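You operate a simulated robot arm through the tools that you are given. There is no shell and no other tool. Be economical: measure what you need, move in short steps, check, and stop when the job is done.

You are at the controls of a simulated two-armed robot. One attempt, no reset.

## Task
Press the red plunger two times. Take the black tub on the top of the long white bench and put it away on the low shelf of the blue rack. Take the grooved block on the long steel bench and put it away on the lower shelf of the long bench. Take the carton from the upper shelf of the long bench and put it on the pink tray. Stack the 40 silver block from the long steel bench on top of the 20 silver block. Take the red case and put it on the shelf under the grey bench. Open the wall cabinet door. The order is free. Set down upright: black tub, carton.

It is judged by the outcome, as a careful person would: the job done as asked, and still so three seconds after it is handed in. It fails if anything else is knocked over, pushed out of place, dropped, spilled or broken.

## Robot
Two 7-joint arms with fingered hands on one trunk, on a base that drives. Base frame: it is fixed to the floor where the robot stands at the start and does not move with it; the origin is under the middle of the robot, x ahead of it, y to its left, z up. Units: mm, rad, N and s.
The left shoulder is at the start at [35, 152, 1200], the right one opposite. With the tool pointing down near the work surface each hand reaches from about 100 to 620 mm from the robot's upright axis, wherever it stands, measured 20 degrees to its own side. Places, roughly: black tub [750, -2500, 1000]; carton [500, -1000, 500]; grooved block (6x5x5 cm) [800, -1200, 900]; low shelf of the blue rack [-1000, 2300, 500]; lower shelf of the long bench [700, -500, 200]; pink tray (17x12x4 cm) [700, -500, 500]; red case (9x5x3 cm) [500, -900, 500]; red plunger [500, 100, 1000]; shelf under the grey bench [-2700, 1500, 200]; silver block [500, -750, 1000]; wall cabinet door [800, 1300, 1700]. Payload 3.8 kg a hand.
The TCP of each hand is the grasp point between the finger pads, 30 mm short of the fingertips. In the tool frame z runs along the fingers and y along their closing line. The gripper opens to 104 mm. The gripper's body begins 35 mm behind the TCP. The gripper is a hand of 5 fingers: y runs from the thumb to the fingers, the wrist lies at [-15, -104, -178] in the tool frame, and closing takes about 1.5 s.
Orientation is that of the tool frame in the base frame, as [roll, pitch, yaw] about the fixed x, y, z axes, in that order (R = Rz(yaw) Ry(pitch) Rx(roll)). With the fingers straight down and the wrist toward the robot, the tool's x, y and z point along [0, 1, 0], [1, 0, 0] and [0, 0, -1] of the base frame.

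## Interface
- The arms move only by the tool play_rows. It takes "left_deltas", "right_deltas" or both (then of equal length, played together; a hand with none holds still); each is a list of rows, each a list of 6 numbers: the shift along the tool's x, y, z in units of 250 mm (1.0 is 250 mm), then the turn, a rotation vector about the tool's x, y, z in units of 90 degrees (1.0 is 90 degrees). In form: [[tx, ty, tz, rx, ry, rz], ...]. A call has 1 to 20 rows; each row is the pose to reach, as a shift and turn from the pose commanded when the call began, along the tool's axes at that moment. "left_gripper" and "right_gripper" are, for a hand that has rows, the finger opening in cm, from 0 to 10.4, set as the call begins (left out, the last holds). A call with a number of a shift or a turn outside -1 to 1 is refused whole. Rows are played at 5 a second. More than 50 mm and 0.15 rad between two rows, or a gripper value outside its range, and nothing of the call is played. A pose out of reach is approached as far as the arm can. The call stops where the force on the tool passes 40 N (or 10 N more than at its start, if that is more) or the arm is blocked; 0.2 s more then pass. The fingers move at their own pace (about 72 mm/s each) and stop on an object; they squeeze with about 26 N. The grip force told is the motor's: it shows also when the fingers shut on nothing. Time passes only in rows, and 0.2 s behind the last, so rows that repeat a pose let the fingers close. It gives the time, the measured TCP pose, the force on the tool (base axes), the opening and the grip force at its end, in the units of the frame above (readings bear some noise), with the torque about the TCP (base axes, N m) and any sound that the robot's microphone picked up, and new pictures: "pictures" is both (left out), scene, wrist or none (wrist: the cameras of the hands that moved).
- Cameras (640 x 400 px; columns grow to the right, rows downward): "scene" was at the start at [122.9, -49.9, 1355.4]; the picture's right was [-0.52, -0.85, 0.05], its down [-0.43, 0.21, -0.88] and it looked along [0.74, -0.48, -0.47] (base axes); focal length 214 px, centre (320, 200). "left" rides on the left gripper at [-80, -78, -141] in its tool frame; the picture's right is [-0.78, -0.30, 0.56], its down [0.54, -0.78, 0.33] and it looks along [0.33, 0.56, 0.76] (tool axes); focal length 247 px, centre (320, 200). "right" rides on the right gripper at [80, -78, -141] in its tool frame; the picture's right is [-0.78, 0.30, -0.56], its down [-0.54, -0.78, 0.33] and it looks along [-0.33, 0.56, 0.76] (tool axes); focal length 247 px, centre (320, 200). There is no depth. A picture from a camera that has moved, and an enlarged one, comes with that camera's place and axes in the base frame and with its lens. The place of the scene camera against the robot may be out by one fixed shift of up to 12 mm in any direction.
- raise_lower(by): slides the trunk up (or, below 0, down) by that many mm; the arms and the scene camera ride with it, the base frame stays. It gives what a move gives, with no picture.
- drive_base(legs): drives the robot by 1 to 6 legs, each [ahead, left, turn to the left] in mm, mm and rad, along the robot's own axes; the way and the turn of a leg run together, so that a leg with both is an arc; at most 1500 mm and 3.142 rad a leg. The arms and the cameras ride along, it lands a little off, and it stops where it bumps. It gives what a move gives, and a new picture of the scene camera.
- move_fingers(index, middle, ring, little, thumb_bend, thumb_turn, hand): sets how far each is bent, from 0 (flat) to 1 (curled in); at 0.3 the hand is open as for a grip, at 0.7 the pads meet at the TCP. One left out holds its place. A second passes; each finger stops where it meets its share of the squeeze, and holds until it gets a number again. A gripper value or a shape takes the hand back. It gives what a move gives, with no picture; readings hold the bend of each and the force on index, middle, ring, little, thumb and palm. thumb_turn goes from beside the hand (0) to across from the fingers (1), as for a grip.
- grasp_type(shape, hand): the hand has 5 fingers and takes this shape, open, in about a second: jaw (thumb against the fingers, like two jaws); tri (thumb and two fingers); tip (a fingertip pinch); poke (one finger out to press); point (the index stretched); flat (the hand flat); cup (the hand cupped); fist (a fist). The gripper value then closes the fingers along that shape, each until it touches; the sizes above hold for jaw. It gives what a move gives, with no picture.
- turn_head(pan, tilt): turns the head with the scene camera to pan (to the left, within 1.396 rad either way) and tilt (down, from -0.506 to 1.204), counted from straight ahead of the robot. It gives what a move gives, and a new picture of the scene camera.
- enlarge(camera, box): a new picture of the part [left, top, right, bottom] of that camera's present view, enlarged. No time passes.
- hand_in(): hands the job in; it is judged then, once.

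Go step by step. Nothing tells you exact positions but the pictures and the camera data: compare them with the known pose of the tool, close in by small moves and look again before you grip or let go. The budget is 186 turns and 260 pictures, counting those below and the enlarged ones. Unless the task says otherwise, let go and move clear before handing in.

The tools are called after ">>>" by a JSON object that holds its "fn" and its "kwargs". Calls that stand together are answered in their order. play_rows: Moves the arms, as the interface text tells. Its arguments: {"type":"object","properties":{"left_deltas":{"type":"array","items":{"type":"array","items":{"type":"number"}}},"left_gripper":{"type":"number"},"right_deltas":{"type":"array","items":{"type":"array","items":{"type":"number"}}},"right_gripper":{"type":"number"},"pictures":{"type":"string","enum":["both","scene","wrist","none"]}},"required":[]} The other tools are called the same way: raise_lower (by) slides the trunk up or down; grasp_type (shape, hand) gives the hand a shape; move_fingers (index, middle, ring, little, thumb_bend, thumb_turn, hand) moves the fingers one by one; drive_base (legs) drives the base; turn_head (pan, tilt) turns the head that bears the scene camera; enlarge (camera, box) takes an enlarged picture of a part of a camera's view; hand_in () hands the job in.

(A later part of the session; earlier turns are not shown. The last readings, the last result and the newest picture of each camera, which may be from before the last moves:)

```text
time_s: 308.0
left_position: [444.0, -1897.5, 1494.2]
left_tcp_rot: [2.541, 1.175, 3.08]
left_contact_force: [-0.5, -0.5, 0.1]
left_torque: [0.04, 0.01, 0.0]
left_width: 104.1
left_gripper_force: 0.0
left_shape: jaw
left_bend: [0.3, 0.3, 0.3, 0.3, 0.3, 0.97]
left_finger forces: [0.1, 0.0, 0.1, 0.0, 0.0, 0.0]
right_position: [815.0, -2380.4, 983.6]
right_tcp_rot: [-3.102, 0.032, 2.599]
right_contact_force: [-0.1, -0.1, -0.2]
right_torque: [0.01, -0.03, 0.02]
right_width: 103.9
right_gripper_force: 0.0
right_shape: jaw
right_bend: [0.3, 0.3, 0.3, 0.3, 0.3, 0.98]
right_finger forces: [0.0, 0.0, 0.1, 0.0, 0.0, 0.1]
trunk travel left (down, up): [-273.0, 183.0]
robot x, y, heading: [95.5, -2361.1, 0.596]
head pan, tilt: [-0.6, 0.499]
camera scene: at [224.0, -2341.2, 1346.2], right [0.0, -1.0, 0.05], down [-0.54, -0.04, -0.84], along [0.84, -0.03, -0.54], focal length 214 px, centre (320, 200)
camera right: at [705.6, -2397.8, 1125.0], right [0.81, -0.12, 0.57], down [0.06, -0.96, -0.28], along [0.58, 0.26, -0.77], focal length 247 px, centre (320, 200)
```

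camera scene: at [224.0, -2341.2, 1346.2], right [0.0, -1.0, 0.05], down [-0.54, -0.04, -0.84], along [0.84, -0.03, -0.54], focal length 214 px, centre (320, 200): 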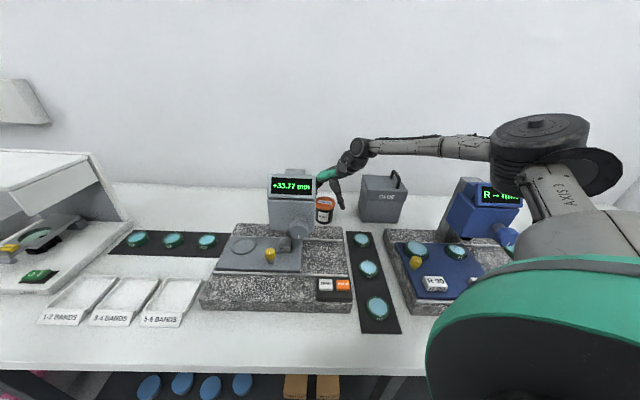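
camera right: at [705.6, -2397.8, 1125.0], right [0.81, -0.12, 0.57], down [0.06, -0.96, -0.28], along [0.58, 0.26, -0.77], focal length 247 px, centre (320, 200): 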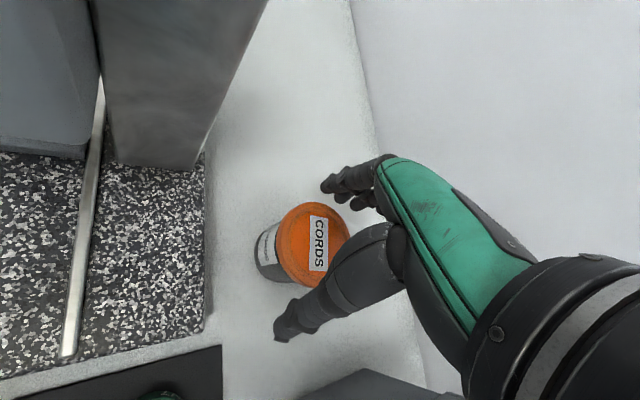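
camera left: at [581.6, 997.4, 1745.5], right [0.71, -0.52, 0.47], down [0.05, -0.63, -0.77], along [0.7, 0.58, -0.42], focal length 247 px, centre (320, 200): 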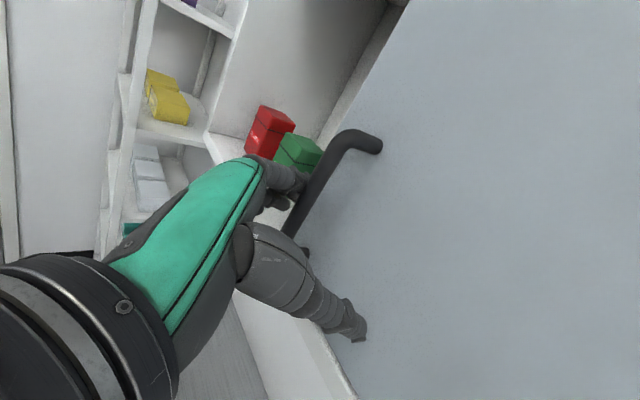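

Centred. Descend and close on the tub.

>>> {"fn": "play_rows", "kwargs": {"right_deltas": [[0.001, 0.003, 0.06, 0, 0, 0], [0.002, 0.005, 0.12, 0, 0, 0], [0.003, 0.008, 0.17, 0, 0, 0], [0.003, 0.008, 0.17, 0, 0, 0]], "pictures": "none"}}

>>> {"fn": "play_rows", "kwargs": {"right_deltas": [[0, 0, 0, 0, 0, 0], [0, 0, 0, 0, 0, 0], [0, 0, 0, 0, 0, 0], [0, 0, 0, 0, 0, 0], [0, 0, 0, 0, 0, 0], [0, 0, 0, 0, 0, 0], [0, 0, 0, 0, 0, 0]], "right_gripper": 0, "pictures": "wrist"}}

```text
time_s: 309.0
left_position: [444.5, -1897.9, 1494.4]
left_tcp_rot: [2.536, 1.176, 3.073]
left_contact_force: [1.0, 0.7, -0.3]
left_torque: [0.01, 0.01, -0.01]
left_width: 104.0
left_gripper_force: 0.0
left_shape: jaw
left_bend: [0.3, 0.3, 0.3, 0.3, 0.3, 0.97]
left_finger forces: [0.1, 0.0, 0.1, 0.1, 0.0, 0.0]
right_position: [816.4, -2380.9, 941.5]
right_tcp_rot: [-3.099, 0.031, 2.599]
right_contact_force: [-0.2, -0.1, 0.5]
right_torque: [0.03, -0.02, -0.02]
right_width: 103.9
right_gripper_force: 0.1
right_shape: jaw
right_bend: [0.3, 0.3, 0.3, 0.3, 0.3, 0.98]
right_finger forces: [0.3, 0.0, 0.1, 0.0, 0.0, 0.1]
trunk travel left (down, up): [-273.0, 183.0]
robot x, y, heading: [94.7, -2360.6, 0.6]
head pan, tilt: [-0.6, 0.499]
```

```text
time_s: 310.6
left_position: [446.1, -1897.1, 1494.0]
left_tcp_rot: [2.536, 1.175, 3.074]
left_contact_force: [-0.2, -0.2, 0.7]
left_torque: [-0.04, 0.01, -0.02]
left_width: 103.9
left_gripper_force: 0.1
left_shape: jaw
left_bend: [0.3, 0.3, 0.3, 0.3, 0.3, 0.97]
left_finger forces: [0.1, 0.0, 0.0, 0.0, 0.1, 0.1]
right_position: [816.1, -2381.5, 941.3]
right_tcp_rot: [-3.099, 0.032, 2.6]
right_contact_force: [-0.7, -0.4, -0.8]
right_torque: [0.05, 0.01, 0.01]
right_width: 55.1
right_gripper_force: 26.0
right_shape: jaw
right_bend: [0.74, 0.41, 0.42, 0.43, 0.7, 1.0]
right_finger forces: [12.5, 7.9, 3.1, 0.1, 23.0, 0.0]
trunk travel left (down, up): [-273.0, 183.0]
robot x, y, heading: [93.4, -2361.9, 0.599]
head pan, tilt: [-0.6, 0.499]
camera right: at [708.2, -2398.4, 1083.2], right [0.81, -0.12, 0.57], down [0.06, -0.96, -0.28], along [0.58, 0.26, -0.77], focal length 247 px, centre (320, 200)
```

right: 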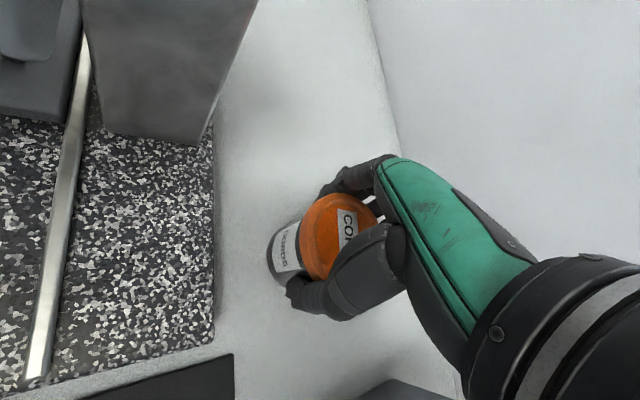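

Tub held (55 mm). Lift it straight up well clear of the gauges.

>>> {"fn": "play_rows", "kwargs": {"right_deltas": [[0, 0, -0.06, 0, 0, 0], [0, 0, -0.2, 0, 0, 0], [0, 0, -0.38, 0, 0, 0], [0, 0, -0.56, 0, 0, 0], [0, 0, -0.74, 0, 0, 0], [0, 0, -0.92, 0, 0, 0], [0, 0, -1.0, 0, 0, 0]], "pictures": "wrist"}}

>>> {"fn": "raise_lower", "kwargs": {"by": 120}}

```text
time_s: 312.2
left_position: [444.3, -1897.9, 1494.5]
left_tcp_rot: [2.54, 1.174, 3.078]
left_contact_force: [0.7, -0.3, 0.4]
left_torque: [-0.01, -0.01, 0.02]
left_width: 103.9
left_gripper_force: 0.3
left_shape: jaw
left_bend: [0.3, 0.3, 0.3, 0.3, 0.3, 0.97]
left_finger forces: [0.0, 0.0, 0.0, 0.1, 0.0, 0.0]
right_position: [815.6, -2369.1, 1192.3]
right_tcp_rot: [-3.1, 0.033, 2.602]
right_contact_force: [-0.8, -0.6, -0.2]
right_torque: [0.02, 0.03, -0.01]
right_width: 54.7
right_gripper_force: 26.0
right_shape: jaw
right_bend: [0.74, 0.42, 0.42, 0.43, 0.7, 1.0]
right_finger forces: [11.8, 7.9, 3.3, 0.0, 22.9, 0.0]
trunk travel left (down, up): [-273.0, 183.0]
robot x, y, heading: [92.9, -2359.7, 0.594]
head pan, tilt: [-0.6, 0.499]
camera right: at [707.5, -2385.8, 1334.1], right [0.81, -0.12, 0.57], down [0.06, -0.96, -0.28], along [0.58, 0.26, -0.77], focal length 247 px, centre (320, 200)
```

right: 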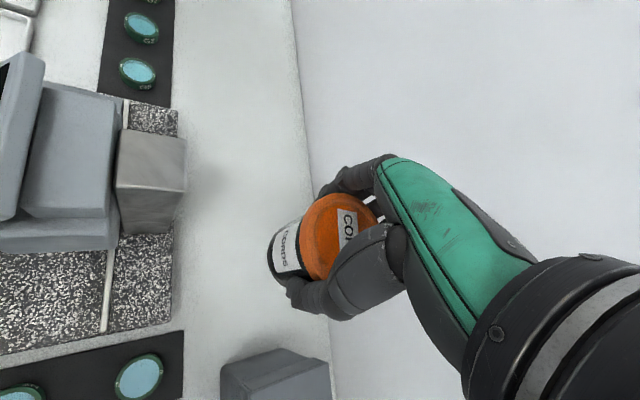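

```text
time_s: 313.7
left_position: [445.4, -1896.8, 1613.8]
left_tcp_rot: [2.535, 1.173, 3.073]
left_contact_force: [-0.1, 0.3, 0.7]
left_torque: [0.02, 0.01, -0.01]
left_width: 103.8
left_gripper_force: 0.1
left_shape: jaw
left_bend: [0.3, 0.3, 0.3, 0.3, 0.3, 0.97]
left_finger forces: [0.0, 0.0, 0.0, 0.1, 0.0, 0.1]
right_position: [815.1, -2369.4, 1312.5]
right_tcp_rot: [-3.099, 0.031, 2.6]
right_contact_force: [0.2, -0.7, -0.2]
right_torque: [-0.02, -0.01, -0.03]
right_width: 54.8
right_gripper_force: 25.7
right_shape: jaw
right_bend: [0.74, 0.42, 0.42, 0.43, 0.7, 1.0]
right_finger forces: [11.8, 7.9, 3.4, 0.1, 22.9, 0.0]
trunk travel left (down, up): [-393.0, 63.0]
robot x, y, heading: [98.7, -2363.6, 0.596]
head pan, tilt: [-0.6, 0.499]
```

Tub is high and clear. Back away and drive up the aisle to face the blue rack.

>>> {"fn": "drive_base", "kwargs": {"legs": [[-470, 318, 0], [0, 0, 0.975], [1500, 0, 0], [1500, 0, 0], [250, 450, 0]]}}

>>> {"fn": "turn_head", "kwargs": {"pan": 0.0, "tilt": 0.5}}

```text
time_s: 336.2
left_position: [-1102.6, 1446.8, 1615.4]
left_tcp_rot: [2.535, 1.175, -2.245]
left_contact_force: [0.2, -0.9, -0.4]
left_torque: [0.0, -0.03, 0.02]
left_width: 103.9
left_gripper_force: 0.0
left_shape: jaw
left_bend: [0.3, 0.3, 0.3, 0.3, 0.3, 0.97]
left_finger forces: [0.0, 0.0, 0.0, 0.0, 0.0, 0.0]
right_position: [-502.6, 1482.5, 1312.5]
right_tcp_rot: [-3.101, 0.031, -2.72]
right_contact_force: [0.6, -0.5, -1.1]
right_torque: [0.01, 0.0, 0.0]
right_width: 54.8
right_gripper_force: 25.4
right_shape: jaw
right_bend: [0.74, 0.42, 0.42, 0.43, 0.71, 1.0]
right_finger forces: [12.0, 7.9, 3.4, 0.0, 22.6, 0.1]
trunk travel left (down, up): [-393.0, 63.0]
robot x, y, heading: [-922.1, 898.4, 1.563]
head pan, tilt: [-0.6, 0.499]
camera scene: at [-862.6, 974.8, 1476.7], right [0.82, -0.57, 0.01], down [-0.28, -0.4, -0.87], along [0.5, 0.71, -0.49], focal length 214 px, centre (320, 200)
```

scene: 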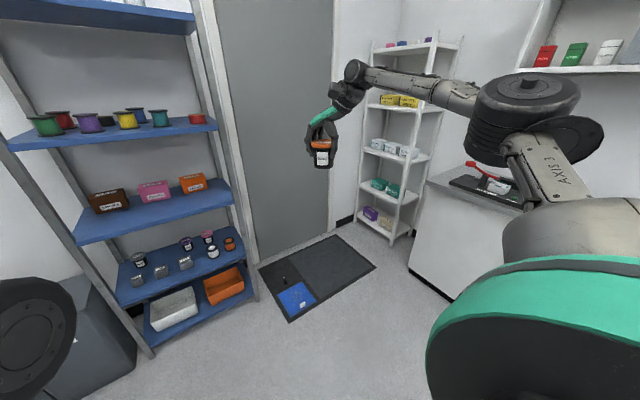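

```text
time_s: 337.2
left_position: [-1104.6, 1449.0, 1613.6]
left_tcp_rot: [2.541, 1.175, -2.241]
left_contact_force: [-0.2, 1.3, -0.1]
left_torque: [-0.02, 0.0, 0.02]
left_width: 104.0
left_gripper_force: 0.1
left_shape: jaw
left_bend: [0.3, 0.3, 0.3, 0.3, 0.3, 0.97]
left_finger forces: [0.0, 0.0, 0.0, 0.0, 0.0, 0.0]
right_position: [-504.9, 1484.5, 1311.3]
right_tcp_rot: [-3.101, 0.032, -2.718]
right_contact_force: [0.3, 0.2, -1.1]
right_torque: [0.01, -0.01, 0.01]
right_width: 54.4
right_gripper_force: 25.8
right_shape: jaw
right_bend: [0.74, 0.42, 0.42, 0.43, 0.71, 1.0]
right_finger forces: [12.0, 7.9, 3.4, 0.0, 22.6, 0.1]
trunk travel left (down, up): [-393.0, 63.0]
robot x, y, heading: [-923.1, 899.1, 1.56]
head pan, tilt: [0.0, 0.499]
camera scene: at [-915.8, 992.3, 1476.5], right [1.0, -0.01, 0.0], down [-0.01, -0.49, -0.87], along [0.01, 0.87, -0.49], focal length 214 px, centre (320, 200)
```

scene: 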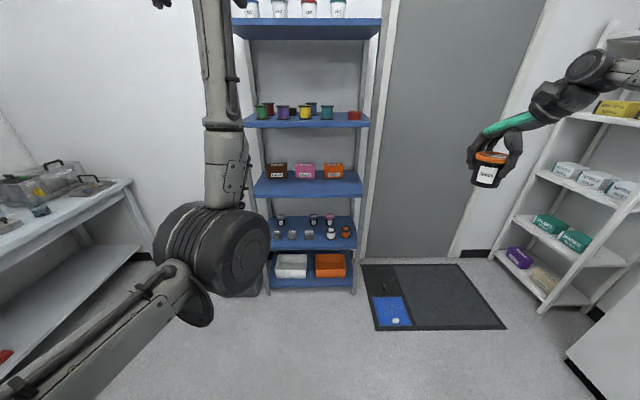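

>>> {"fn": "enlarge", "kwargs": {"camera": "scene", "box": [245, 150, 375, 295]}}

```text
2.76 times, centred on (310, 222) of scene
camera zoom: at [-915.8, 992.3, 1476.5], right [1.0, -0.01, 0.0], down [-0.01, -0.49, -0.87], along [0.01, 0.87, -0.49], focal length 592 px, centre (348, 138)
```

zoom: 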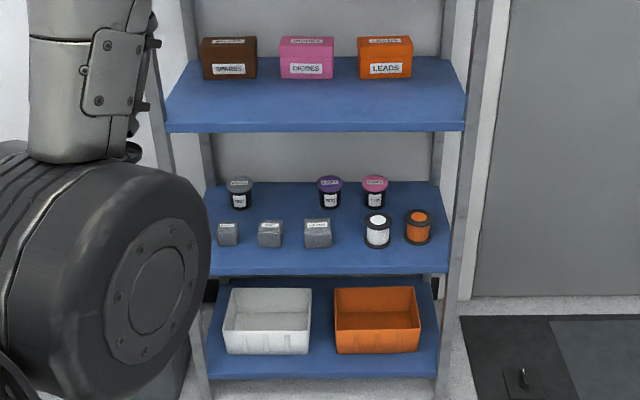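

The low shelf holds similar black tubs with a gap in the back row near x≈-1080, y≈2265. First, stow the left arm back and bring the right hand in front, then lower the trunk.

>>> {"fn": "play_rows", "kwargs": {"left_deltas": [[0.12, 0.01, -0.1, 0, 0, 0], [0.24, 0.02, -0.2, 0, 0, 0], [0.36, 0.04, -0.3, 0, 0, 0], [0.48, 0.05, -0.4, 0, 0, 0], [0.6, 0.06, -0.5, 0, 0, 0], [0.72, 0.08, -0.6, 0, 0, 0], [0.84, 0.09, -0.7, 0, 0, 0], [0.94, 0.1, -0.79, 0, 0, 0]], "right_deltas": [[0.11, 0.068, 0, 0, 0, 0.035], [0.22, 0.136, 0, 0, 0, 0.07], [0.33, 0.204, 0, 0, 0, 0.105], [0.44, 0.27, 0, 0, 0, 0.14], [0.55, 0.34, 0, 0, 0, 0.175], [0.66, 0.41, 0, 0, 0, 0.21], [0.77, 0.475, 0, 0, 0, 0.245], [0.885, 0.543, 0, 0, 0, 0.276]], "pictures": "none"}}

>>> {"fn": "raise_lower", "kwargs": {"by": -385}}

>>> {"fn": "turn_head", "kwargs": {"pan": 0.0, "tilt": 0.0}}

```text
time_s: 339.0
left_position: [-1178.2, 1224.1, 1512.2]
left_tcp_rot: [2.541, 1.173, -2.242]
left_contact_force: [0.2, -0.2, -0.3]
left_torque: [0.04, 0.01, -0.02]
left_width: 104.0
left_gripper_force: 0.0
left_shape: jaw
left_bend: [0.3, 0.3, 0.3, 0.3, 0.3, 0.97]
left_finger forces: [0.0, 0.0, 0.0, 0.0, 0.0, 0.1]
left hand out of reach, approached as far as the arm can: row 7, 8
right_position: [-758.0, 1512.9, 1295.6]
right_tcp_rot: [-3.117, 0.045, 3.127]
right_contact_force: [-0.8, 0.1, -0.1]
right_torque: [-0.01, 0.01, 0.0]
right_width: 54.4
right_gripper_force: 25.8
right_shape: jaw
right_bend: [0.74, 0.42, 0.42, 0.43, 0.71, 1.0]
right_finger forces: [12.1, 7.9, 3.5, 0.0, 22.7, 0.1]
right hand out of reach, approached as far as the arm can: row 8
trunk travel left (down, up): [-393.0, 63.0]
robot x, y, heading: [-918.9, 897.0, 1.563]
head pan, tilt: [0.0, 0.499]
```

```text
time_s: 342.7
left_position: [-1175.0, 1405.9, 911.0]
left_tcp_rot: [2.937, 0.741, -1.906]
left_contact_force: [0.2, -0.4, -0.4]
left_torque: [-0.01, 0.01, 0.01]
left_width: 104.0
left_gripper_force: 0.1
left_shape: jaw
left_bend: [0.3, 0.3, 0.3, 0.3, 0.3, 0.97]
left_finger forces: [0.1, 0.0, 0.0, 0.0, 0.0, 0.1]
right_position: [-757.0, 1509.1, 913.1]
right_tcp_rot: [-3.118, 0.044, 3.13]
right_contact_force: [-0.1, -0.9, -0.5]
right_torque: [0.04, 0.0, 0.02]
right_width: 54.3
right_gripper_force: 25.8
right_shape: jaw
right_bend: [0.74, 0.42, 0.42, 0.43, 0.71, 1.0]
right_finger forces: [12.1, 7.9, 3.7, 0.1, 22.5, 0.1]
trunk travel left (down, up): [-8.0, 448.0]
robot x, y, heading: [-921.0, 900.8, 1.563]
head pan, tilt: [0.0, 0.499]
```

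```text
time_s: 343.6
left_position: [-1175.2, 1407.0, 909.7]
left_tcp_rot: [2.936, 0.741, -1.906]
left_contact_force: [-0.4, 0.7, -0.2]
left_torque: [-0.02, 0.01, -0.01]
left_width: 103.9
left_gripper_force: 0.0
left_shape: jaw
left_bend: [0.3, 0.3, 0.3, 0.3, 0.3, 0.97]
left_finger forces: [0.0, 0.0, 0.0, 0.0, 0.1, 0.1]
right_position: [-756.4, 1509.5, 912.3]
right_tcp_rot: [-3.117, 0.045, 3.132]
right_contact_force: [-0.6, -0.4, -1.3]
right_torque: [0.01, 0.05, 0.01]
right_width: 54.8
right_gripper_force: 26.0
right_shape: jaw
right_bend: [0.74, 0.42, 0.42, 0.43, 0.71, 1.0]
right_finger forces: [12.1, 7.9, 3.7, 0.0, 22.4, 0.0]
trunk travel left (down, up): [-8.0, 448.0]
robot x, y, heading: [-923.4, 893.8, 1.561]
head pan, tilt: [0.0, 0.0]
camera scene: at [-913.6, 1217.4, 1013.7], right [1.0, -0.01, 0.0], down [0.0, -0.5, -0.87], along [0.01, 0.87, -0.5], focal length 214 px, centre (320, 200)
```

scene: 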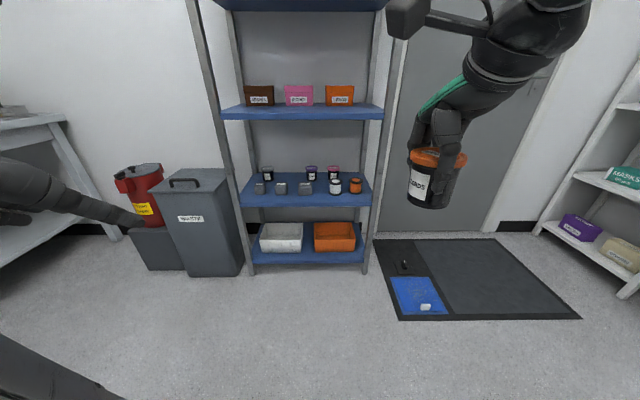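

>>> {"fn": "enlarge", "kwargs": {"camera": "scene", "box": [225, 140, 385, 270]}}

```text
3.08 times, centred on (305, 205) of scene
camera zoom: at [-913.6, 1217.4, 1013.7], right [1.0, -0.01, 0.0], down [0.0, -0.5, -0.87], along [0.01, 0.87, -0.5], focal length 660 px, centre (366, 185)
```

zoom: 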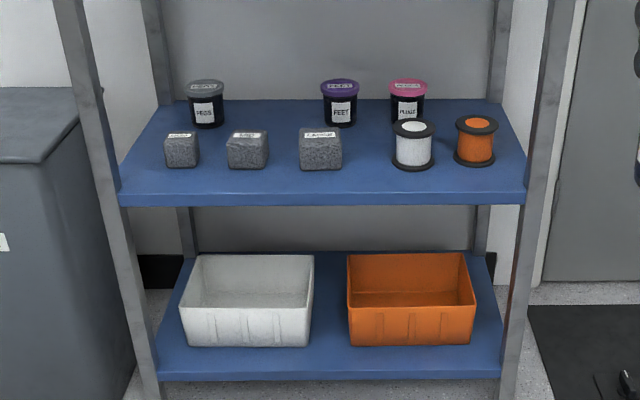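

The gap sits between the PEGS and FEET tubs: target about [-1087, 2315] on the board at z≈490. I'll extend and lower the hand to entry height in free space.

>>> {"fn": "play_rows", "kwargs": {"right_deltas": [[0, 0.09, 0.12, 0, 0, 0], [0, 0.18, 0.25, -0.005, 0.01, 0], [0, 0.27, 0.37, -0.01, 0.02, 0], [0, 0.36, 0.5, -0.0157, 0.029, 0], [0, 0.46, 0.62, -0.0157, 0.029, 0], [0, 0.55, 0.75, -0.0157, 0.029, 0], [0, 0.65, 0.87, -0.0157, 0.029, 0], [0, 0.74, 1.0, -0.0157, 0.029, 0]], "pictures": "none"}}

>>> {"fn": "play_rows", "kwargs": {"right_deltas": [[0, 0, 0.1, 0, 0, 0], [0, 0, 0.2, 0, 0, 0], [0, 0, 0.2, 0, 0, 0]], "pictures": "none"}}

>>> {"fn": "drive_base", "kwargs": {"legs": [[0, 330, 0.01], [300, 0, 0]]}}

```text
time_s: 345.4
left_position: [-1172.6, 1408.3, 907.7]
left_tcp_rot: [2.936, 0.738, -1.905]
left_contact_force: [-0.1, 0.3, 0.1]
left_torque: [0.0, 0.03, -0.01]
left_width: 103.8
left_gripper_force: 0.1
left_shape: jaw
left_bend: [0.3, 0.3, 0.3, 0.3, 0.3, 0.97]
left_finger forces: [0.1, 0.1, 0.0, 0.0, 0.0, 0.0]
right_position: [-740.3, 1689.4, 656.2]
right_tcp_rot: [-3.14, 0.001, 3.126]
right_contact_force: [0.0, 0.4, -0.4]
right_torque: [0.01, 0.02, 0.02]
right_width: 54.2
right_gripper_force: 25.7
right_shape: jaw
right_bend: [0.74, 0.42, 0.42, 0.43, 0.71, 1.0]
right_finger forces: [12.2, 7.8, 3.7, 0.0, 22.4, 0.0]
trunk travel left (down, up): [-8.0, 448.0]
robot x, y, heading: [-920.2, 897.7, 1.558]
head pan, tilt: [0.0, 0.0]
```

```text
time_s: 346.2
left_position: [-1172.6, 1407.9, 909.8]
left_tcp_rot: [2.937, 0.741, -1.904]
left_contact_force: [-0.5, -0.8, -0.8]
left_torque: [0.0, -0.02, 0.03]
left_width: 104.3
left_gripper_force: 0.1
left_shape: jaw
left_bend: [0.3, 0.3, 0.3, 0.3, 0.3, 0.97]
left_finger forces: [0.1, 0.1, 0.0, 0.1, 0.1, 0.0]
right_position: [-740.2, 1683.7, 609.9]
right_tcp_rot: [3.141, -0.001, 3.13]
right_contact_force: [-0.6, 0.2, -0.7]
right_torque: [0.01, 0.02, 0.0]
right_width: 54.0
right_gripper_force: 25.9
right_shape: jaw
right_bend: [0.74, 0.42, 0.42, 0.43, 0.71, 1.0]
right_finger forces: [12.2, 7.9, 3.9, 0.0, 22.4, 0.0]
right hand out of reach, approached as far as the arm can: row 1, 2, 3
trunk travel left (down, up): [-8.0, 448.0]
robot x, y, heading: [-921.2, 896.4, 1.563]
head pan, tilt: [0.0, 0.0]
```

```text
time_s: 350.1
left_position: [-1509.9, 1706.0, 909.4]
left_tcp_rot: [2.938, 0.739, -1.894]
left_contact_force: [0.1, -0.2, -0.2]
left_torque: [-0.02, 0.01, -0.03]
left_width: 103.8
left_gripper_force: 0.0
left_shape: jaw
left_bend: [0.3, 0.3, 0.3, 0.3, 0.3, 0.97]
left_finger forces: [0.0, 0.1, 0.0, 0.0, 0.1, 0.1]
right_position: [-1078.8, 1985.1, 609.4]
right_tcp_rot: [3.142, -0.003, 3.139]
right_contact_force: [-0.2, 1.0, -1.4]
right_torque: [-0.01, 0.0, 0.02]
right_width: 54.1
right_gripper_force: 25.9
right_shape: jaw
right_bend: [0.74, 0.42, 0.42, 0.43, 0.71, 1.0]
right_finger forces: [12.2, 8.0, 3.9, 0.0, 22.4, 0.0]
trunk travel left (down, up): [-8.0, 448.0]
robot x, y, heading: [-1249.5, 1200.0, 1.572]
head pan, tilt: [0.0, 0.0]
camera scene: at [-1247.2, 1519.3, 1013.4], right [1.0, 0.0, 0.0], down [0.0, -0.5, -0.87], along [0.0, 0.87, -0.5], focal length 214 px, centre (320, 200)
```

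scene: 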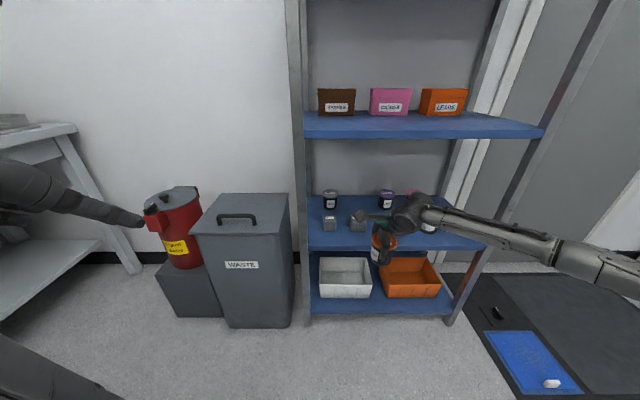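

Everything is clear. Advance 200 mm and check with the wrist camera.

>>> {"fn": "drive_base", "kwargs": {"legs": [[200, 6, 0]]}}

>>> {"fn": "enlarge", "kwargs": {"camera": "right", "box": [0, 0, 640, 400]}}

```text
time_s: 351.7
left_position: [-1516.1, 1908.4, 907.7]
left_tcp_rot: [2.935, 0.741, -1.897]
left_contact_force: [-0.2, 1.1, -0.6]
left_torque: [0.01, -0.02, 0.04]
left_width: 103.7
left_gripper_force: 0.1
left_shape: jaw
left_bend: [0.3, 0.3, 0.3, 0.3, 0.3, 0.97]
left_finger forces: [0.0, 0.1, 0.1, 0.0, 0.1, 0.1]
right_position: [-1085.8, 2189.4, 609.1]
right_tcp_rot: [3.14, -0.001, 3.14]
right_contact_force: [-0.3, 0.3, -1.6]
right_torque: [-0.01, 0.01, 0.0]
right_width: 54.2
right_gripper_force: 25.5
right_shape: jaw
right_bend: [0.74, 0.42, 0.42, 0.43, 0.71, 1.0]
right_finger forces: [12.7, 8.0, 4.1, 0.1, 23.1, 0.0]
trunk travel left (down, up): [-8.0, 448.0]
robot x, y, heading: [-1258.1, 1400.2, 1.575]
head pan, tilt: [0.0, 0.0]
camera scene: at [-1253.4, 1722.1, 1013.4], right [1.0, 0.0, 0.0], down [0.0, -0.5, -0.87], along [0.0, 0.87, -0.5], focal length 214 px, centre (320, 200)
```

scene: 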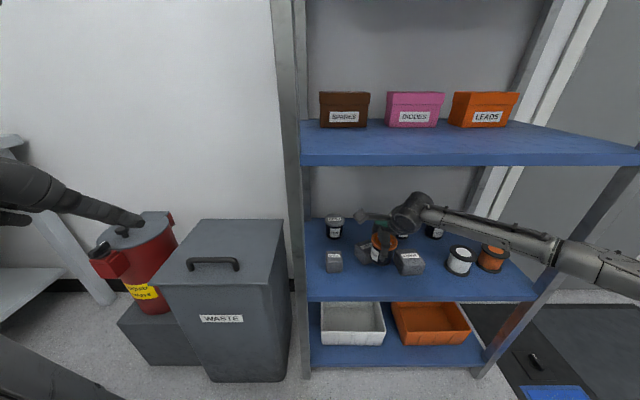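

```text
1.00 times, centred on (320, 200) of right (not enlarged: the box is as wide or as high as the picture)
camera zoom: at [-1164.4, 2112.6, 750.0], right [0.78, 0.3, 0.56], down [0.53, -0.78, -0.33], along [0.33, 0.56, -0.76], focal length 247 px, centre (320, 200)
```

zoom: 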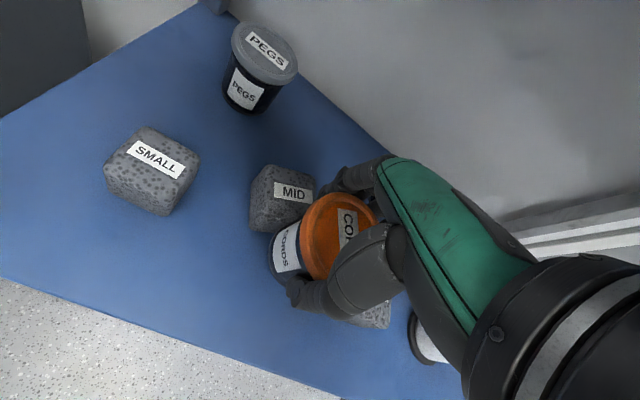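

>>> {"fn": "enlarge", "kwargs": {"camera": "scene", "box": [300, 195, 480, 305]}}

```text
3.56 times, centred on (390, 250) of scene
camera zoom: at [-1253.4, 1722.1, 1013.4], right [1.0, 0.0, 0.0], down [0.0, -0.5, -0.87], along [0.0, 0.87, -0.5], focal length 763 px, centre (71, 22)
```

zoom: 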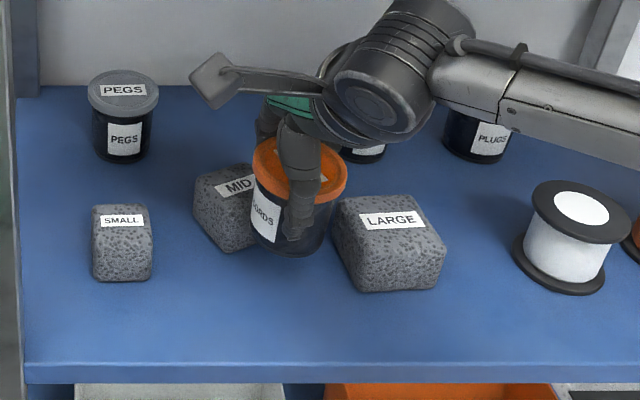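

The hanging tub pushed the MID block back a little. I'll back out, hold the tub retracted in the right hand, and set that block straight again with the left hand first.

>>> {"fn": "drive_base", "kwargs": {"legs": [[-330, 0, 0]]}}

>>> {"fn": "play_rows", "kwargs": {"left_deltas": [[-0.005, -0.035, 0.07, 0.036, 0.03, 0.072], [-0.01, -0.07, 0.15, 0.073, 0.06, 0.145], [-0.015, -0.1, 0.22, 0.11, 0.09, 0.217], [-0.02, -0.14, 0.29, 0.146, 0.12, 0.29], [-0.025, -0.17, 0.36, 0.182, 0.15, 0.362], [-0.03, -0.2, 0.44, 0.22, 0.18, 0.435], [-0.034, -0.24, 0.51, 0.255, 0.21, 0.507], [-0.04, -0.28, 0.58, 0.29, 0.24, 0.58], [-0.044, -0.31, 0.65, 0.328, 0.27, 0.652], [-0.05, -0.34, 0.73, 0.365, 0.3, 0.725], [-0.054, -0.38, 0.8, 0.401, 0.333, 0.797]], "right_deltas": [[0, -0.09, -0.04, 0, 0, 0], [0, -0.18, -0.08, 0, 0, 0], [0, -0.27, -0.12, 0, 0, 0], [0, -0.36, -0.16, 0, 0, 0], [0, -0.45, -0.2, 0, 0, 0], [0, -0.54, -0.24, 0, 0, 0], [0, -0.63, -0.28, 0, 0, 0], [0, -0.72, -0.32, 0, 0, 0], [0, -0.81, -0.36, 0, 0, 0], [0, -0.9, -0.4, 0, 0, 0], [0, -0.98, -0.44, 0, 0, 0]], "pictures": "none"}}

```text
time_s: 353.9
left_position: [-1513.9, 1577.0, 909.8]
left_tcp_rot: [2.936, 0.742, -1.898]
left_contact_force: [-0.4, -0.2, -0.8]
left_torque: [-0.02, -0.02, -0.01]
left_width: 103.9
left_gripper_force: 0.0
left_shape: jaw
left_bend: [0.3, 0.3, 0.3, 0.3, 0.3, 0.97]
left_finger forces: [0.1, 0.0, 0.0, 0.0, 0.0, 0.0]
right_position: [-1082.6, 1855.5, 610.6]
right_tcp_rot: [3.14, -0.002, 3.137]
right_contact_force: [0.3, 0.2, 0.2]
right_torque: [0.01, -0.01, -0.02]
right_width: 54.3
right_gripper_force: 25.7
right_shape: jaw
right_bend: [0.74, 0.42, 0.42, 0.43, 0.71, 1.0]
right_finger forces: [12.4, 8.0, 4.1, 0.0, 23.0, 0.0]
trunk travel left (down, up): [-8.0, 448.0]
robot x, y, heading: [-1257.8, 1070.7, 1.565]
head pan, tilt: [0.0, 0.0]
camera scene: at [-1252.4, 1389.1, 1014.0], right [1.0, 0.0, 0.0], down [0.0, -0.5, -0.87], along [0.0, 0.87, -0.5], focal length 214 px, centre (320, 200)
```

scene: 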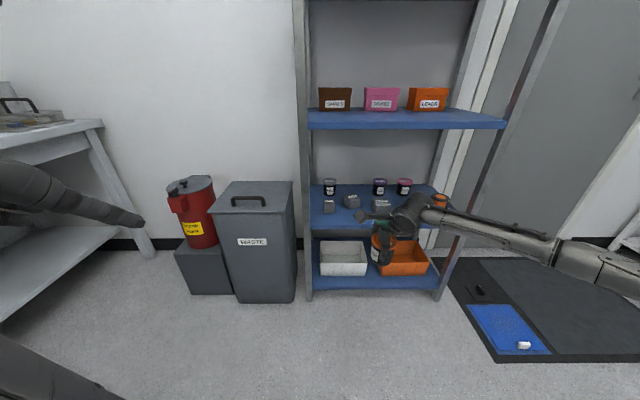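

```text
time_s: 356.2
left_position: [-1415.1, 1709.4, 759.3]
left_tcp_rot: [3.14, 0.0, -3.141]
left_contact_force: [0.2, -0.3, -0.4]
left_torque: [0.04, -0.02, 0.03]
left_width: 103.8
left_gripper_force: 0.1
left_shape: jaw
left_bend: [0.3, 0.3, 0.3, 0.3, 0.3, 0.97]
left_finger forces: [0.0, 0.0, 0.1, 0.0, 0.0, 0.0]
right_position: [-1082.8, 1611.0, 720.5]
right_tcp_rot: [3.141, -0.003, 3.136]
right_contact_force: [0.2, 0.0, -0.7]
right_torque: [-0.03, 0.02, 0.0]
right_width: 54.1
right_gripper_force: 26.0
right_shape: jaw
right_bend: [0.74, 0.42, 0.42, 0.43, 0.71, 1.0]
right_finger forces: [12.2, 7.7, 4.0, 0.1, 22.4, 0.0]
trunk travel left (down, up): [-8.0, 448.0]
robot x, y, heading: [-1262.7, 1067.6, 1.572]
head pan, tilt: [0.0, 0.0]
```

>>> {"fn": "play_rows", "kwargs": {"left_deltas": [[0, 0.1, 0.11, 0, 0, 0], [0, 0.21, 0.22, 0, 0, 0], [0, 0.32, 0.33, 0, 0, 0], [0, 0.42, 0.44, 0, 0, 0], [0, 0.53, 0.55, 0, 0, 0], [0, 0.632, 0.656, 0, 0, 0]], "pictures": "none"}}

>>> {"fn": "drive_base", "kwargs": {"legs": [[0, -300, 0], [290, 0, 0]]}}

>>> {"fn": "enlarge", "kwargs": {"camera": "left", "box": [0, 0, 640, 400]}}

>>> {"fn": "enlarge", "kwargs": {"camera": "scene", "box": [160, 190, 420, 320]}}

```text
time_s: 357.6
left_position: [-1415.1, 1868.0, 597.5]
left_tcp_rot: [-3.14, 0.001, -3.14]
left_contact_force: [-0.4, 0.2, -0.7]
left_torque: [-0.01, -0.02, 0.01]
left_width: 103.9
left_gripper_force: 0.0
left_shape: jaw
left_bend: [0.3, 0.3, 0.3, 0.3, 0.3, 0.97]
left_finger forces: [0.0, 0.0, 0.0, 0.2, 0.0, 0.0]
right_position: [-1081.8, 1612.8, 719.9]
right_tcp_rot: [3.141, 0.0, 3.136]
right_contact_force: [0.0, -0.6, -1.5]
right_torque: [0.0, 0.03, 0.0]
right_width: 54.1
right_gripper_force: 26.1
right_shape: jaw
right_bend: [0.74, 0.42, 0.42, 0.43, 0.71, 1.0]
right_finger forces: [12.4, 7.8, 4.0, 0.1, 22.3, 0.0]
trunk travel left (down, up): [-8.0, 448.0]
robot x, y, heading: [-1256.4, 1069.9, 1.567]
head pan, tilt: [0.0, 0.0]
```

```text
time_s: 361.3
left_position: [-1113.9, 2153.5, 595.2]
left_tcp_rot: [3.141, 0.001, 3.141]
left_contact_force: [-0.1, -0.3, 0.1]
left_torque: [-0.03, 0.01, 0.02]
left_width: 104.2
left_gripper_force: 0.0
left_shape: jaw
left_bend: [0.3, 0.3, 0.3, 0.3, 0.3, 0.97]
left_finger forces: [0.1, 0.1, 0.0, 0.0, 0.0, 0.1]
right_position: [-782.4, 1898.8, 720.4]
right_tcp_rot: [3.14, -0.003, 3.134]
right_contact_force: [-0.5, 1.0, -0.7]
right_torque: [0.01, 0.04, 0.02]
right_width: 54.3
right_gripper_force: 25.8
right_shape: jaw
right_bend: [0.74, 0.42, 0.42, 0.43, 0.71, 1.0]
right_finger forces: [12.3, 7.9, 4.0, 0.0, 22.5, 0.0]
trunk travel left (down, up): [-8.0, 448.0]
robot x, y, heading: [-960.0, 1356.4, 1.562]
head pan, tilt: [0.0, 0.0]
camera scene: at [-953.2, 1677.2, 1013.4], right [1.0, -0.01, 0.0], down [0.0, -0.5, -0.87], along [0.01, 0.87, -0.5], focal length 214 px, centre (320, 200)
```

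scene: 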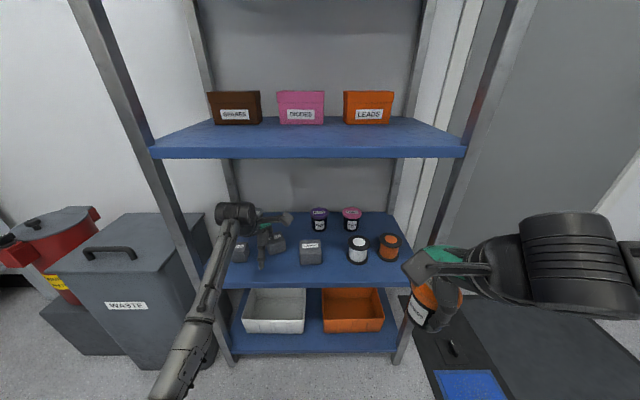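

```text
1.00 times, centred on (320, 200) of left (not enlarged: the box is as wide or as high as the picture)
camera zoom: at [-1033.6, 2077.1, 737.7], right [0.78, -0.3, -0.56], down [-0.54, -0.78, -0.33], along [-0.33, 0.56, -0.76], focal length 247 px, centre (320, 200)
```

zoom: 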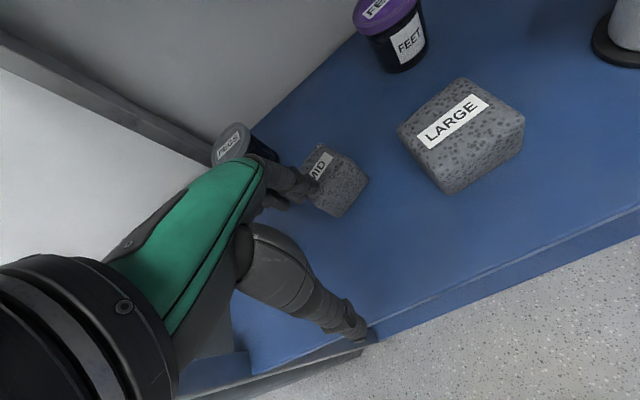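

```text
2.46 times, centred on (290, 255) of scene
camera zoom: at [-953.2, 1677.2, 1013.4], right [1.0, -0.01, 0.0], down [0.0, -0.5, -0.87], along [0.01, 0.87, -0.5], focal length 528 px, centre (394, 65)
```

zoom: 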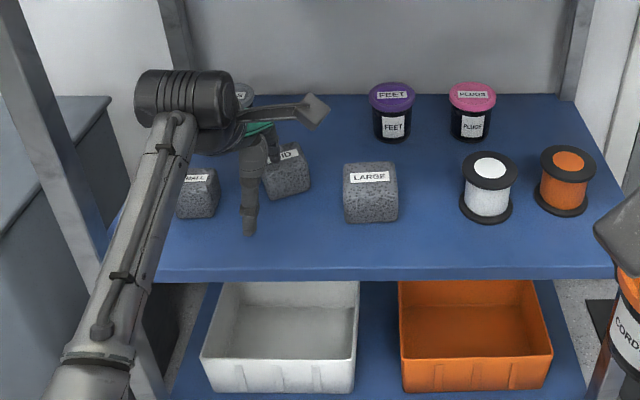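

LARGE is unmoved; MID is about [-1104, 2242], turned ~15°. Move over it with the left hand.

>>> {"fn": "drive_base", "kwargs": {"legs": [[90, -10, 0.009]]}}

>>> {"fn": "enlarge", "kwargs": {"camera": "left", "box": [0, 0, 640, 400]}}

```text
time_s: 362.4
left_position: [-1109.0, 2246.9, 595.8]
left_tcp_rot: [-3.141, 0.0, -3.136]
left_contact_force: [0.9, -0.2, -0.9]
left_torque: [-0.02, 0.02, -0.02]
left_width: 104.1
left_gripper_force: 0.1
left_shape: jaw
left_bend: [0.3, 0.3, 0.3, 0.3, 0.3, 0.97]
left_finger forces: [0.0, 0.0, 0.0, 0.0, 0.1, 0.0]
right_position: [-775.8, 1993.5, 719.9]
right_tcp_rot: [3.14, -0.003, 3.14]
right_contact_force: [0.0, 0.7, -1.1]
right_torque: [-0.02, 0.04, -0.01]
right_width: 54.1
right_gripper_force: 25.9
right_shape: jaw
right_bend: [0.74, 0.42, 0.42, 0.43, 0.71, 1.0]
right_finger forces: [12.4, 7.9, 4.1, 0.0, 22.4, 0.0]
trunk travel left (down, up): [-8.0, 448.0]
robot x, y, heading: [-944.8, 1447.2, 1.572]
head pan, tilt: [0.0, 0.0]
camera scene: at [-945.6, 1771.3, 1013.3], right [1.0, 0.0, 0.0], down [0.0, -0.5, -0.87], along [0.0, 0.87, -0.5], focal length 214 px, centre (320, 200)
```

scene: 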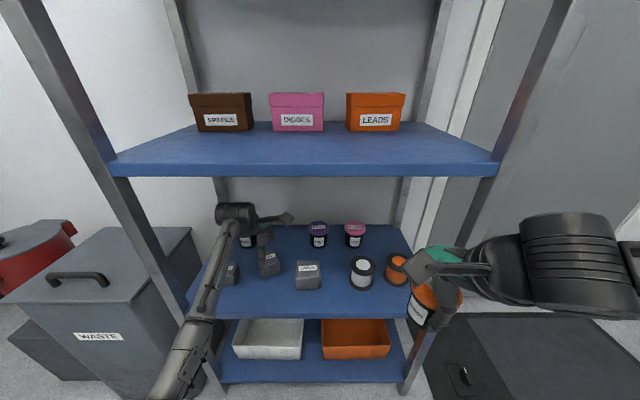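

```text
1.00 times, centred on (320, 200) of left (not enlarged: the box is as wide or as high as the picture)
camera zoom: at [-1029.2, 2170.4, 737.4], right [0.78, -0.29, -0.56], down [-0.53, -0.78, -0.33], along [-0.34, 0.55, -0.76], focal length 247 px, centre (320, 200)
```

zoom: 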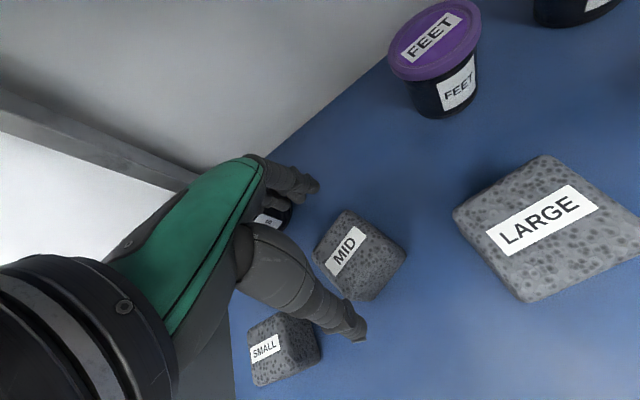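

Centred over MID. Descend, close (which squares it up), and look.

>>> {"fn": "play_rows", "kwargs": {"left_deltas": [[0, 0, 0.08, 0, 0, 0], [0, 0, 0.16, 0, 0, 0], [0, 0, 0.24, 0, 0, 0], [0, 0, 0.24, 0, 0, 0]], "pictures": "none"}}

>>> {"fn": "play_rows", "kwargs": {"left_deltas": [[0, 0, 0, 0, 0, 0], [0, 0, 0, 0, 0, 0], [0, 0, 0, 0, 0, 0], [0, 0, 0, 0, 0, 0], [0, 0, 0, 0, 0, 0], [0, 0, 0, 0, 0, 0], [0, 0, 0, 0, 0, 0]], "left_gripper": 0, "pictures": "wrist"}}

```text
time_s: 363.4
left_position: [-1110.1, 2247.1, 537.9]
left_tcp_rot: [3.139, 0.0, -3.136]
left_contact_force: [0.4, 0.7, 0.4]
left_torque: [0.0, -0.02, 0.04]
left_width: 103.9
left_gripper_force: 0.1
left_shape: jaw
left_bend: [0.3, 0.3, 0.3, 0.3, 0.3, 0.97]
left_finger forces: [0.0, 0.0, 0.0, 0.0, 0.0, 0.0]
right_position: [-776.6, 1993.2, 721.4]
right_tcp_rot: [3.141, -0.003, 3.141]
right_contact_force: [-0.4, -0.1, -1.1]
right_torque: [0.01, 0.0, 0.02]
right_width: 54.3
right_gripper_force: 25.4
right_shape: jaw
right_bend: [0.74, 0.42, 0.42, 0.43, 0.71, 1.0]
right_finger forces: [12.2, 7.8, 4.1, 0.0, 22.3, 0.0]
trunk travel left (down, up): [-8.0, 448.0]
robot x, y, heading: [-952.3, 1452.7, 1.57]
head pan, tilt: [0.0, 0.0]
```

```text
time_s: 365.0
left_position: [-1110.7, 2246.8, 538.6]
left_tcp_rot: [3.141, 0.0, -3.137]
left_contact_force: [-0.3, 1.4, -0.3]
left_torque: [-0.02, -0.01, 0.02]
left_width: 57.6
left_gripper_force: 26.4
left_shape: jaw
left_bend: [0.29, 0.45, 0.45, 0.43, 0.67, 1.0]
left_finger forces: [12.2, 8.3, 0.3, 0.1, 20.8, 0.0]
right_position: [-776.6, 1993.1, 719.9]
right_tcp_rot: [3.14, -0.003, -3.141]
right_contact_force: [-0.2, -0.3, -0.5]
right_torque: [0.01, 0.05, 0.02]
right_width: 53.9
right_gripper_force: 26.0
right_shape: jaw
right_bend: [0.74, 0.42, 0.42, 0.43, 0.71, 1.0]
right_finger forces: [12.3, 7.9, 4.1, 0.0, 22.4, 0.0]
trunk travel left (down, up): [-8.0, 448.0]
robot x, y, heading: [-950.3, 1449.1, 1.573]
head pan, tilt: [0.0, 0.0]
camera left: at [-1029.5, 2170.7, 680.1], right [0.78, -0.29, -0.56], down [-0.53, -0.78, -0.33], along [-0.34, 0.55, -0.76], focal length 247 px, centre (320, 200)
```

left: 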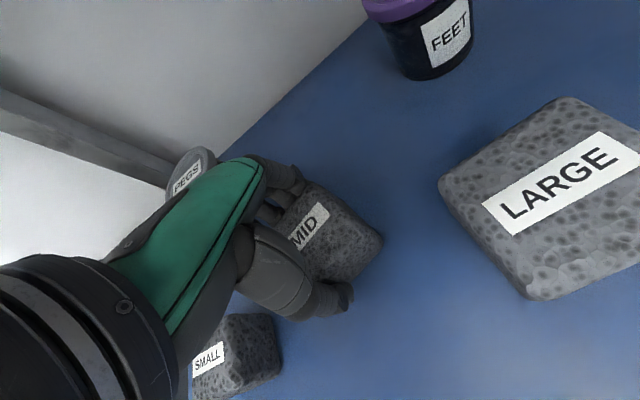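

MID is held but still turned ~20°. Lift slightly, rotate it back, move it 43 mm forward to its line, and set it down.

>>> {"fn": "play_rows", "kwargs": {"left_deltas": [[0, 0, -0.024, 0, 0, 0], [0, -0.03, -0.028, 0, 0, 0.075], [0, -0.08, -0.028, 0, 0, 0.15], [-0.006, -0.13, -0.028, 0, 0, 0.215], [-0.012, -0.172, -0.028, 0, 0, 0.215], [-0.012, -0.172, -0.014, 0, 0, 0.215], [-0.012, -0.172, 0.0, 0, 0, 0.215], [-0.012, -0.172, 0.0, 0, 0, 0.215]], "pictures": "wrist"}}

```text
time_s: 366.8
left_position: [-1107.1, 2204.6, 537.9]
left_tcp_rot: [3.139, -0.001, 2.807]
left_contact_force: [0.9, 0.0, 1.8]
left_torque: [0.06, -0.03, 0.04]
left_width: 57.5
left_gripper_force: 25.5
left_shape: jaw
left_bend: [0.29, 0.45, 0.45, 0.43, 0.67, 1.0]
left_finger forces: [12.4, 8.1, 0.3, 0.0, 21.1, 0.1]
right_position: [-776.6, 1992.9, 719.9]
right_tcp_rot: [3.14, -0.003, 3.14]
right_contact_force: [-0.7, -0.6, -1.1]
right_torque: [0.0, 0.02, 0.0]
right_width: 54.2
right_gripper_force: 26.2
right_shape: jaw
right_bend: [0.74, 0.42, 0.42, 0.43, 0.71, 1.0]
right_finger forces: [12.3, 7.8, 4.1, 0.0, 22.5, 0.1]
trunk travel left (down, up): [-8.0, 448.0]
robot x, y, heading: [-950.1, 1449.8, 1.566]
head pan, tilt: [0.0, 0.0]
camera left: at [-1056.3, 2104.7, 679.4], right [0.64, -0.53, -0.56], down [-0.76, -0.56, -0.33], along [-0.13, 0.64, -0.76], focal length 247 px, centre (320, 200)
```

left: 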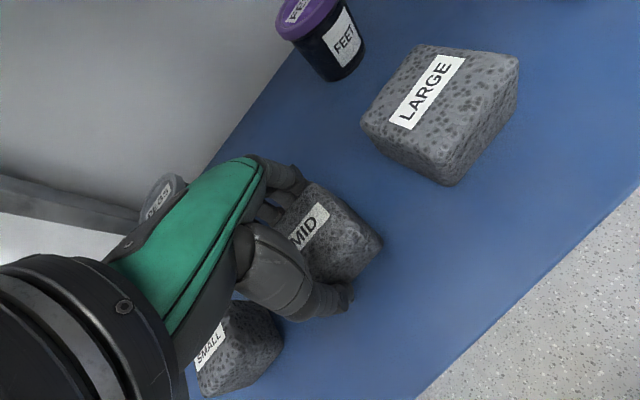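

MID is back in line and square with its neighbours. Release and rise.

>>> {"fn": "play_rows", "kwargs": {"left_deltas": [[0, 0, 0, 0, 0, 0], [0, 0, 0, 0, 0, 0], [0, 0, 0, 0, 0, 0], [0, 0, 0, 0, 0, 0], [0, 0, -0.06, 0, 0, 0], [0, 0, -0.16, 0, 0, 0], [0, 0, -0.24, 0, 0, 0]], "left_gripper": 10.4, "pictures": "none"}}

>>> {"fn": "drive_base", "kwargs": {"legs": [[-400, 0, 0]]}}

>>> {"fn": "enlarge", "kwargs": {"camera": "scene", "box": [210, 150, 390, 270]}}

```text
time_s: 368.4
left_position: [-1106.6, 2203.5, 598.6]
left_tcp_rot: [3.141, 0.0, 2.81]
left_contact_force: [0.4, -0.5, -0.2]
left_torque: [-0.01, 0.0, 0.0]
left_width: 103.9
left_gripper_force: 0.1
left_shape: jaw
left_bend: [0.3, 0.3, 0.3, 0.3, 0.3, 0.98]
left_finger forces: [0.0, 0.0, 0.0, 0.1, 0.0, 0.0]
right_position: [-776.6, 1992.7, 721.1]
right_tcp_rot: [3.138, -0.003, 3.14]
right_contact_force: [-0.6, 0.3, -0.9]
right_torque: [-0.01, 0.02, 0.0]
right_width: 54.0
right_gripper_force: 26.0
right_shape: jaw
right_bend: [0.74, 0.42, 0.42, 0.43, 0.71, 1.0]
right_finger forces: [12.3, 7.8, 4.1, 0.0, 22.4, 0.1]
trunk travel left (down, up): [-8.0, 448.0]
robot x, y, heading: [-949.8, 1450.0, 1.57]
head pan, tilt: [0.0, 0.0]
```

```text
time_s: 370.9
left_position: [-1105.4, 1798.8, 598.4]
left_tcp_rot: [3.14, -0.001, 2.808]
left_contact_force: [0.2, 0.0, -0.3]
left_torque: [0.02, -0.01, 0.01]
left_width: 103.6
left_gripper_force: 0.1
left_shape: jaw
left_bend: [0.3, 0.3, 0.3, 0.3, 0.3, 0.98]
left_finger forces: [0.0, 0.0, 0.1, 0.0, 0.0, 0.1]
right_position: [-775.5, 1588.7, 720.6]
right_tcp_rot: [3.14, -0.003, 3.14]
right_contact_force: [-1.0, -0.5, 0.1]
right_torque: [0.0, 0.01, -0.04]
right_width: 54.1
right_gripper_force: 26.3
right_shape: jaw
right_bend: [0.74, 0.42, 0.42, 0.43, 0.71, 1.0]
right_finger forces: [12.3, 7.8, 4.0, 0.0, 22.4, 0.0]
trunk travel left (down, up): [-8.0, 448.0]
robot x, y, heading: [-950.3, 1045.9, 1.57]
head pan, tilt: [0.0, 0.0]
camera scene: at [-945.4, 1365.6, 1014.0], right [1.0, 0.0, 0.0], down [0.0, -0.5, -0.87], along [0.0, 0.87, -0.5], focal length 214 px, centre (320, 200)
```

scene: 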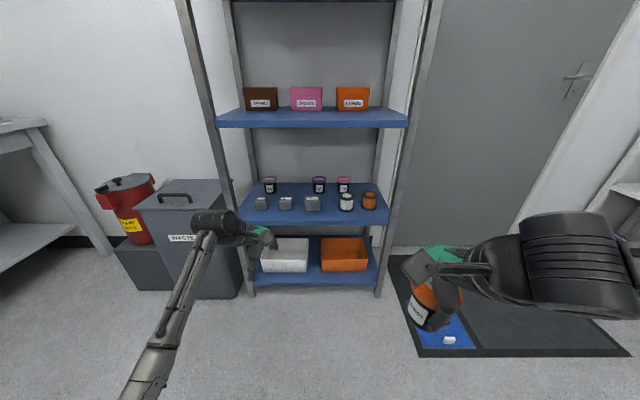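

```text
3.33 times, centred on (300, 210) of scene
camera zoom: at [-945.4, 1365.6, 1014.0], right [1.0, 0.0, 0.0], down [0.0, -0.5, -0.87], along [0.0, 0.87, -0.5], focal length 715 px, centre (387, 167)
```

zoom: 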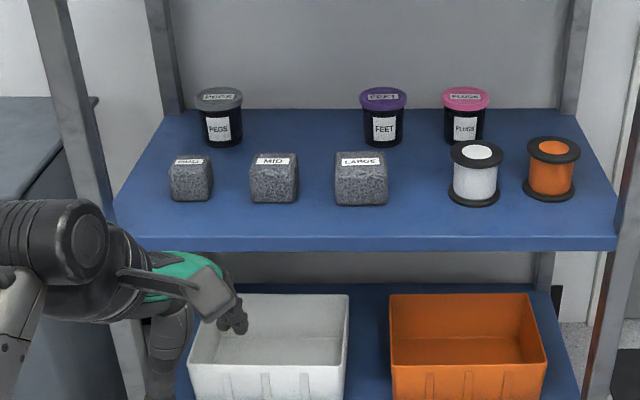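

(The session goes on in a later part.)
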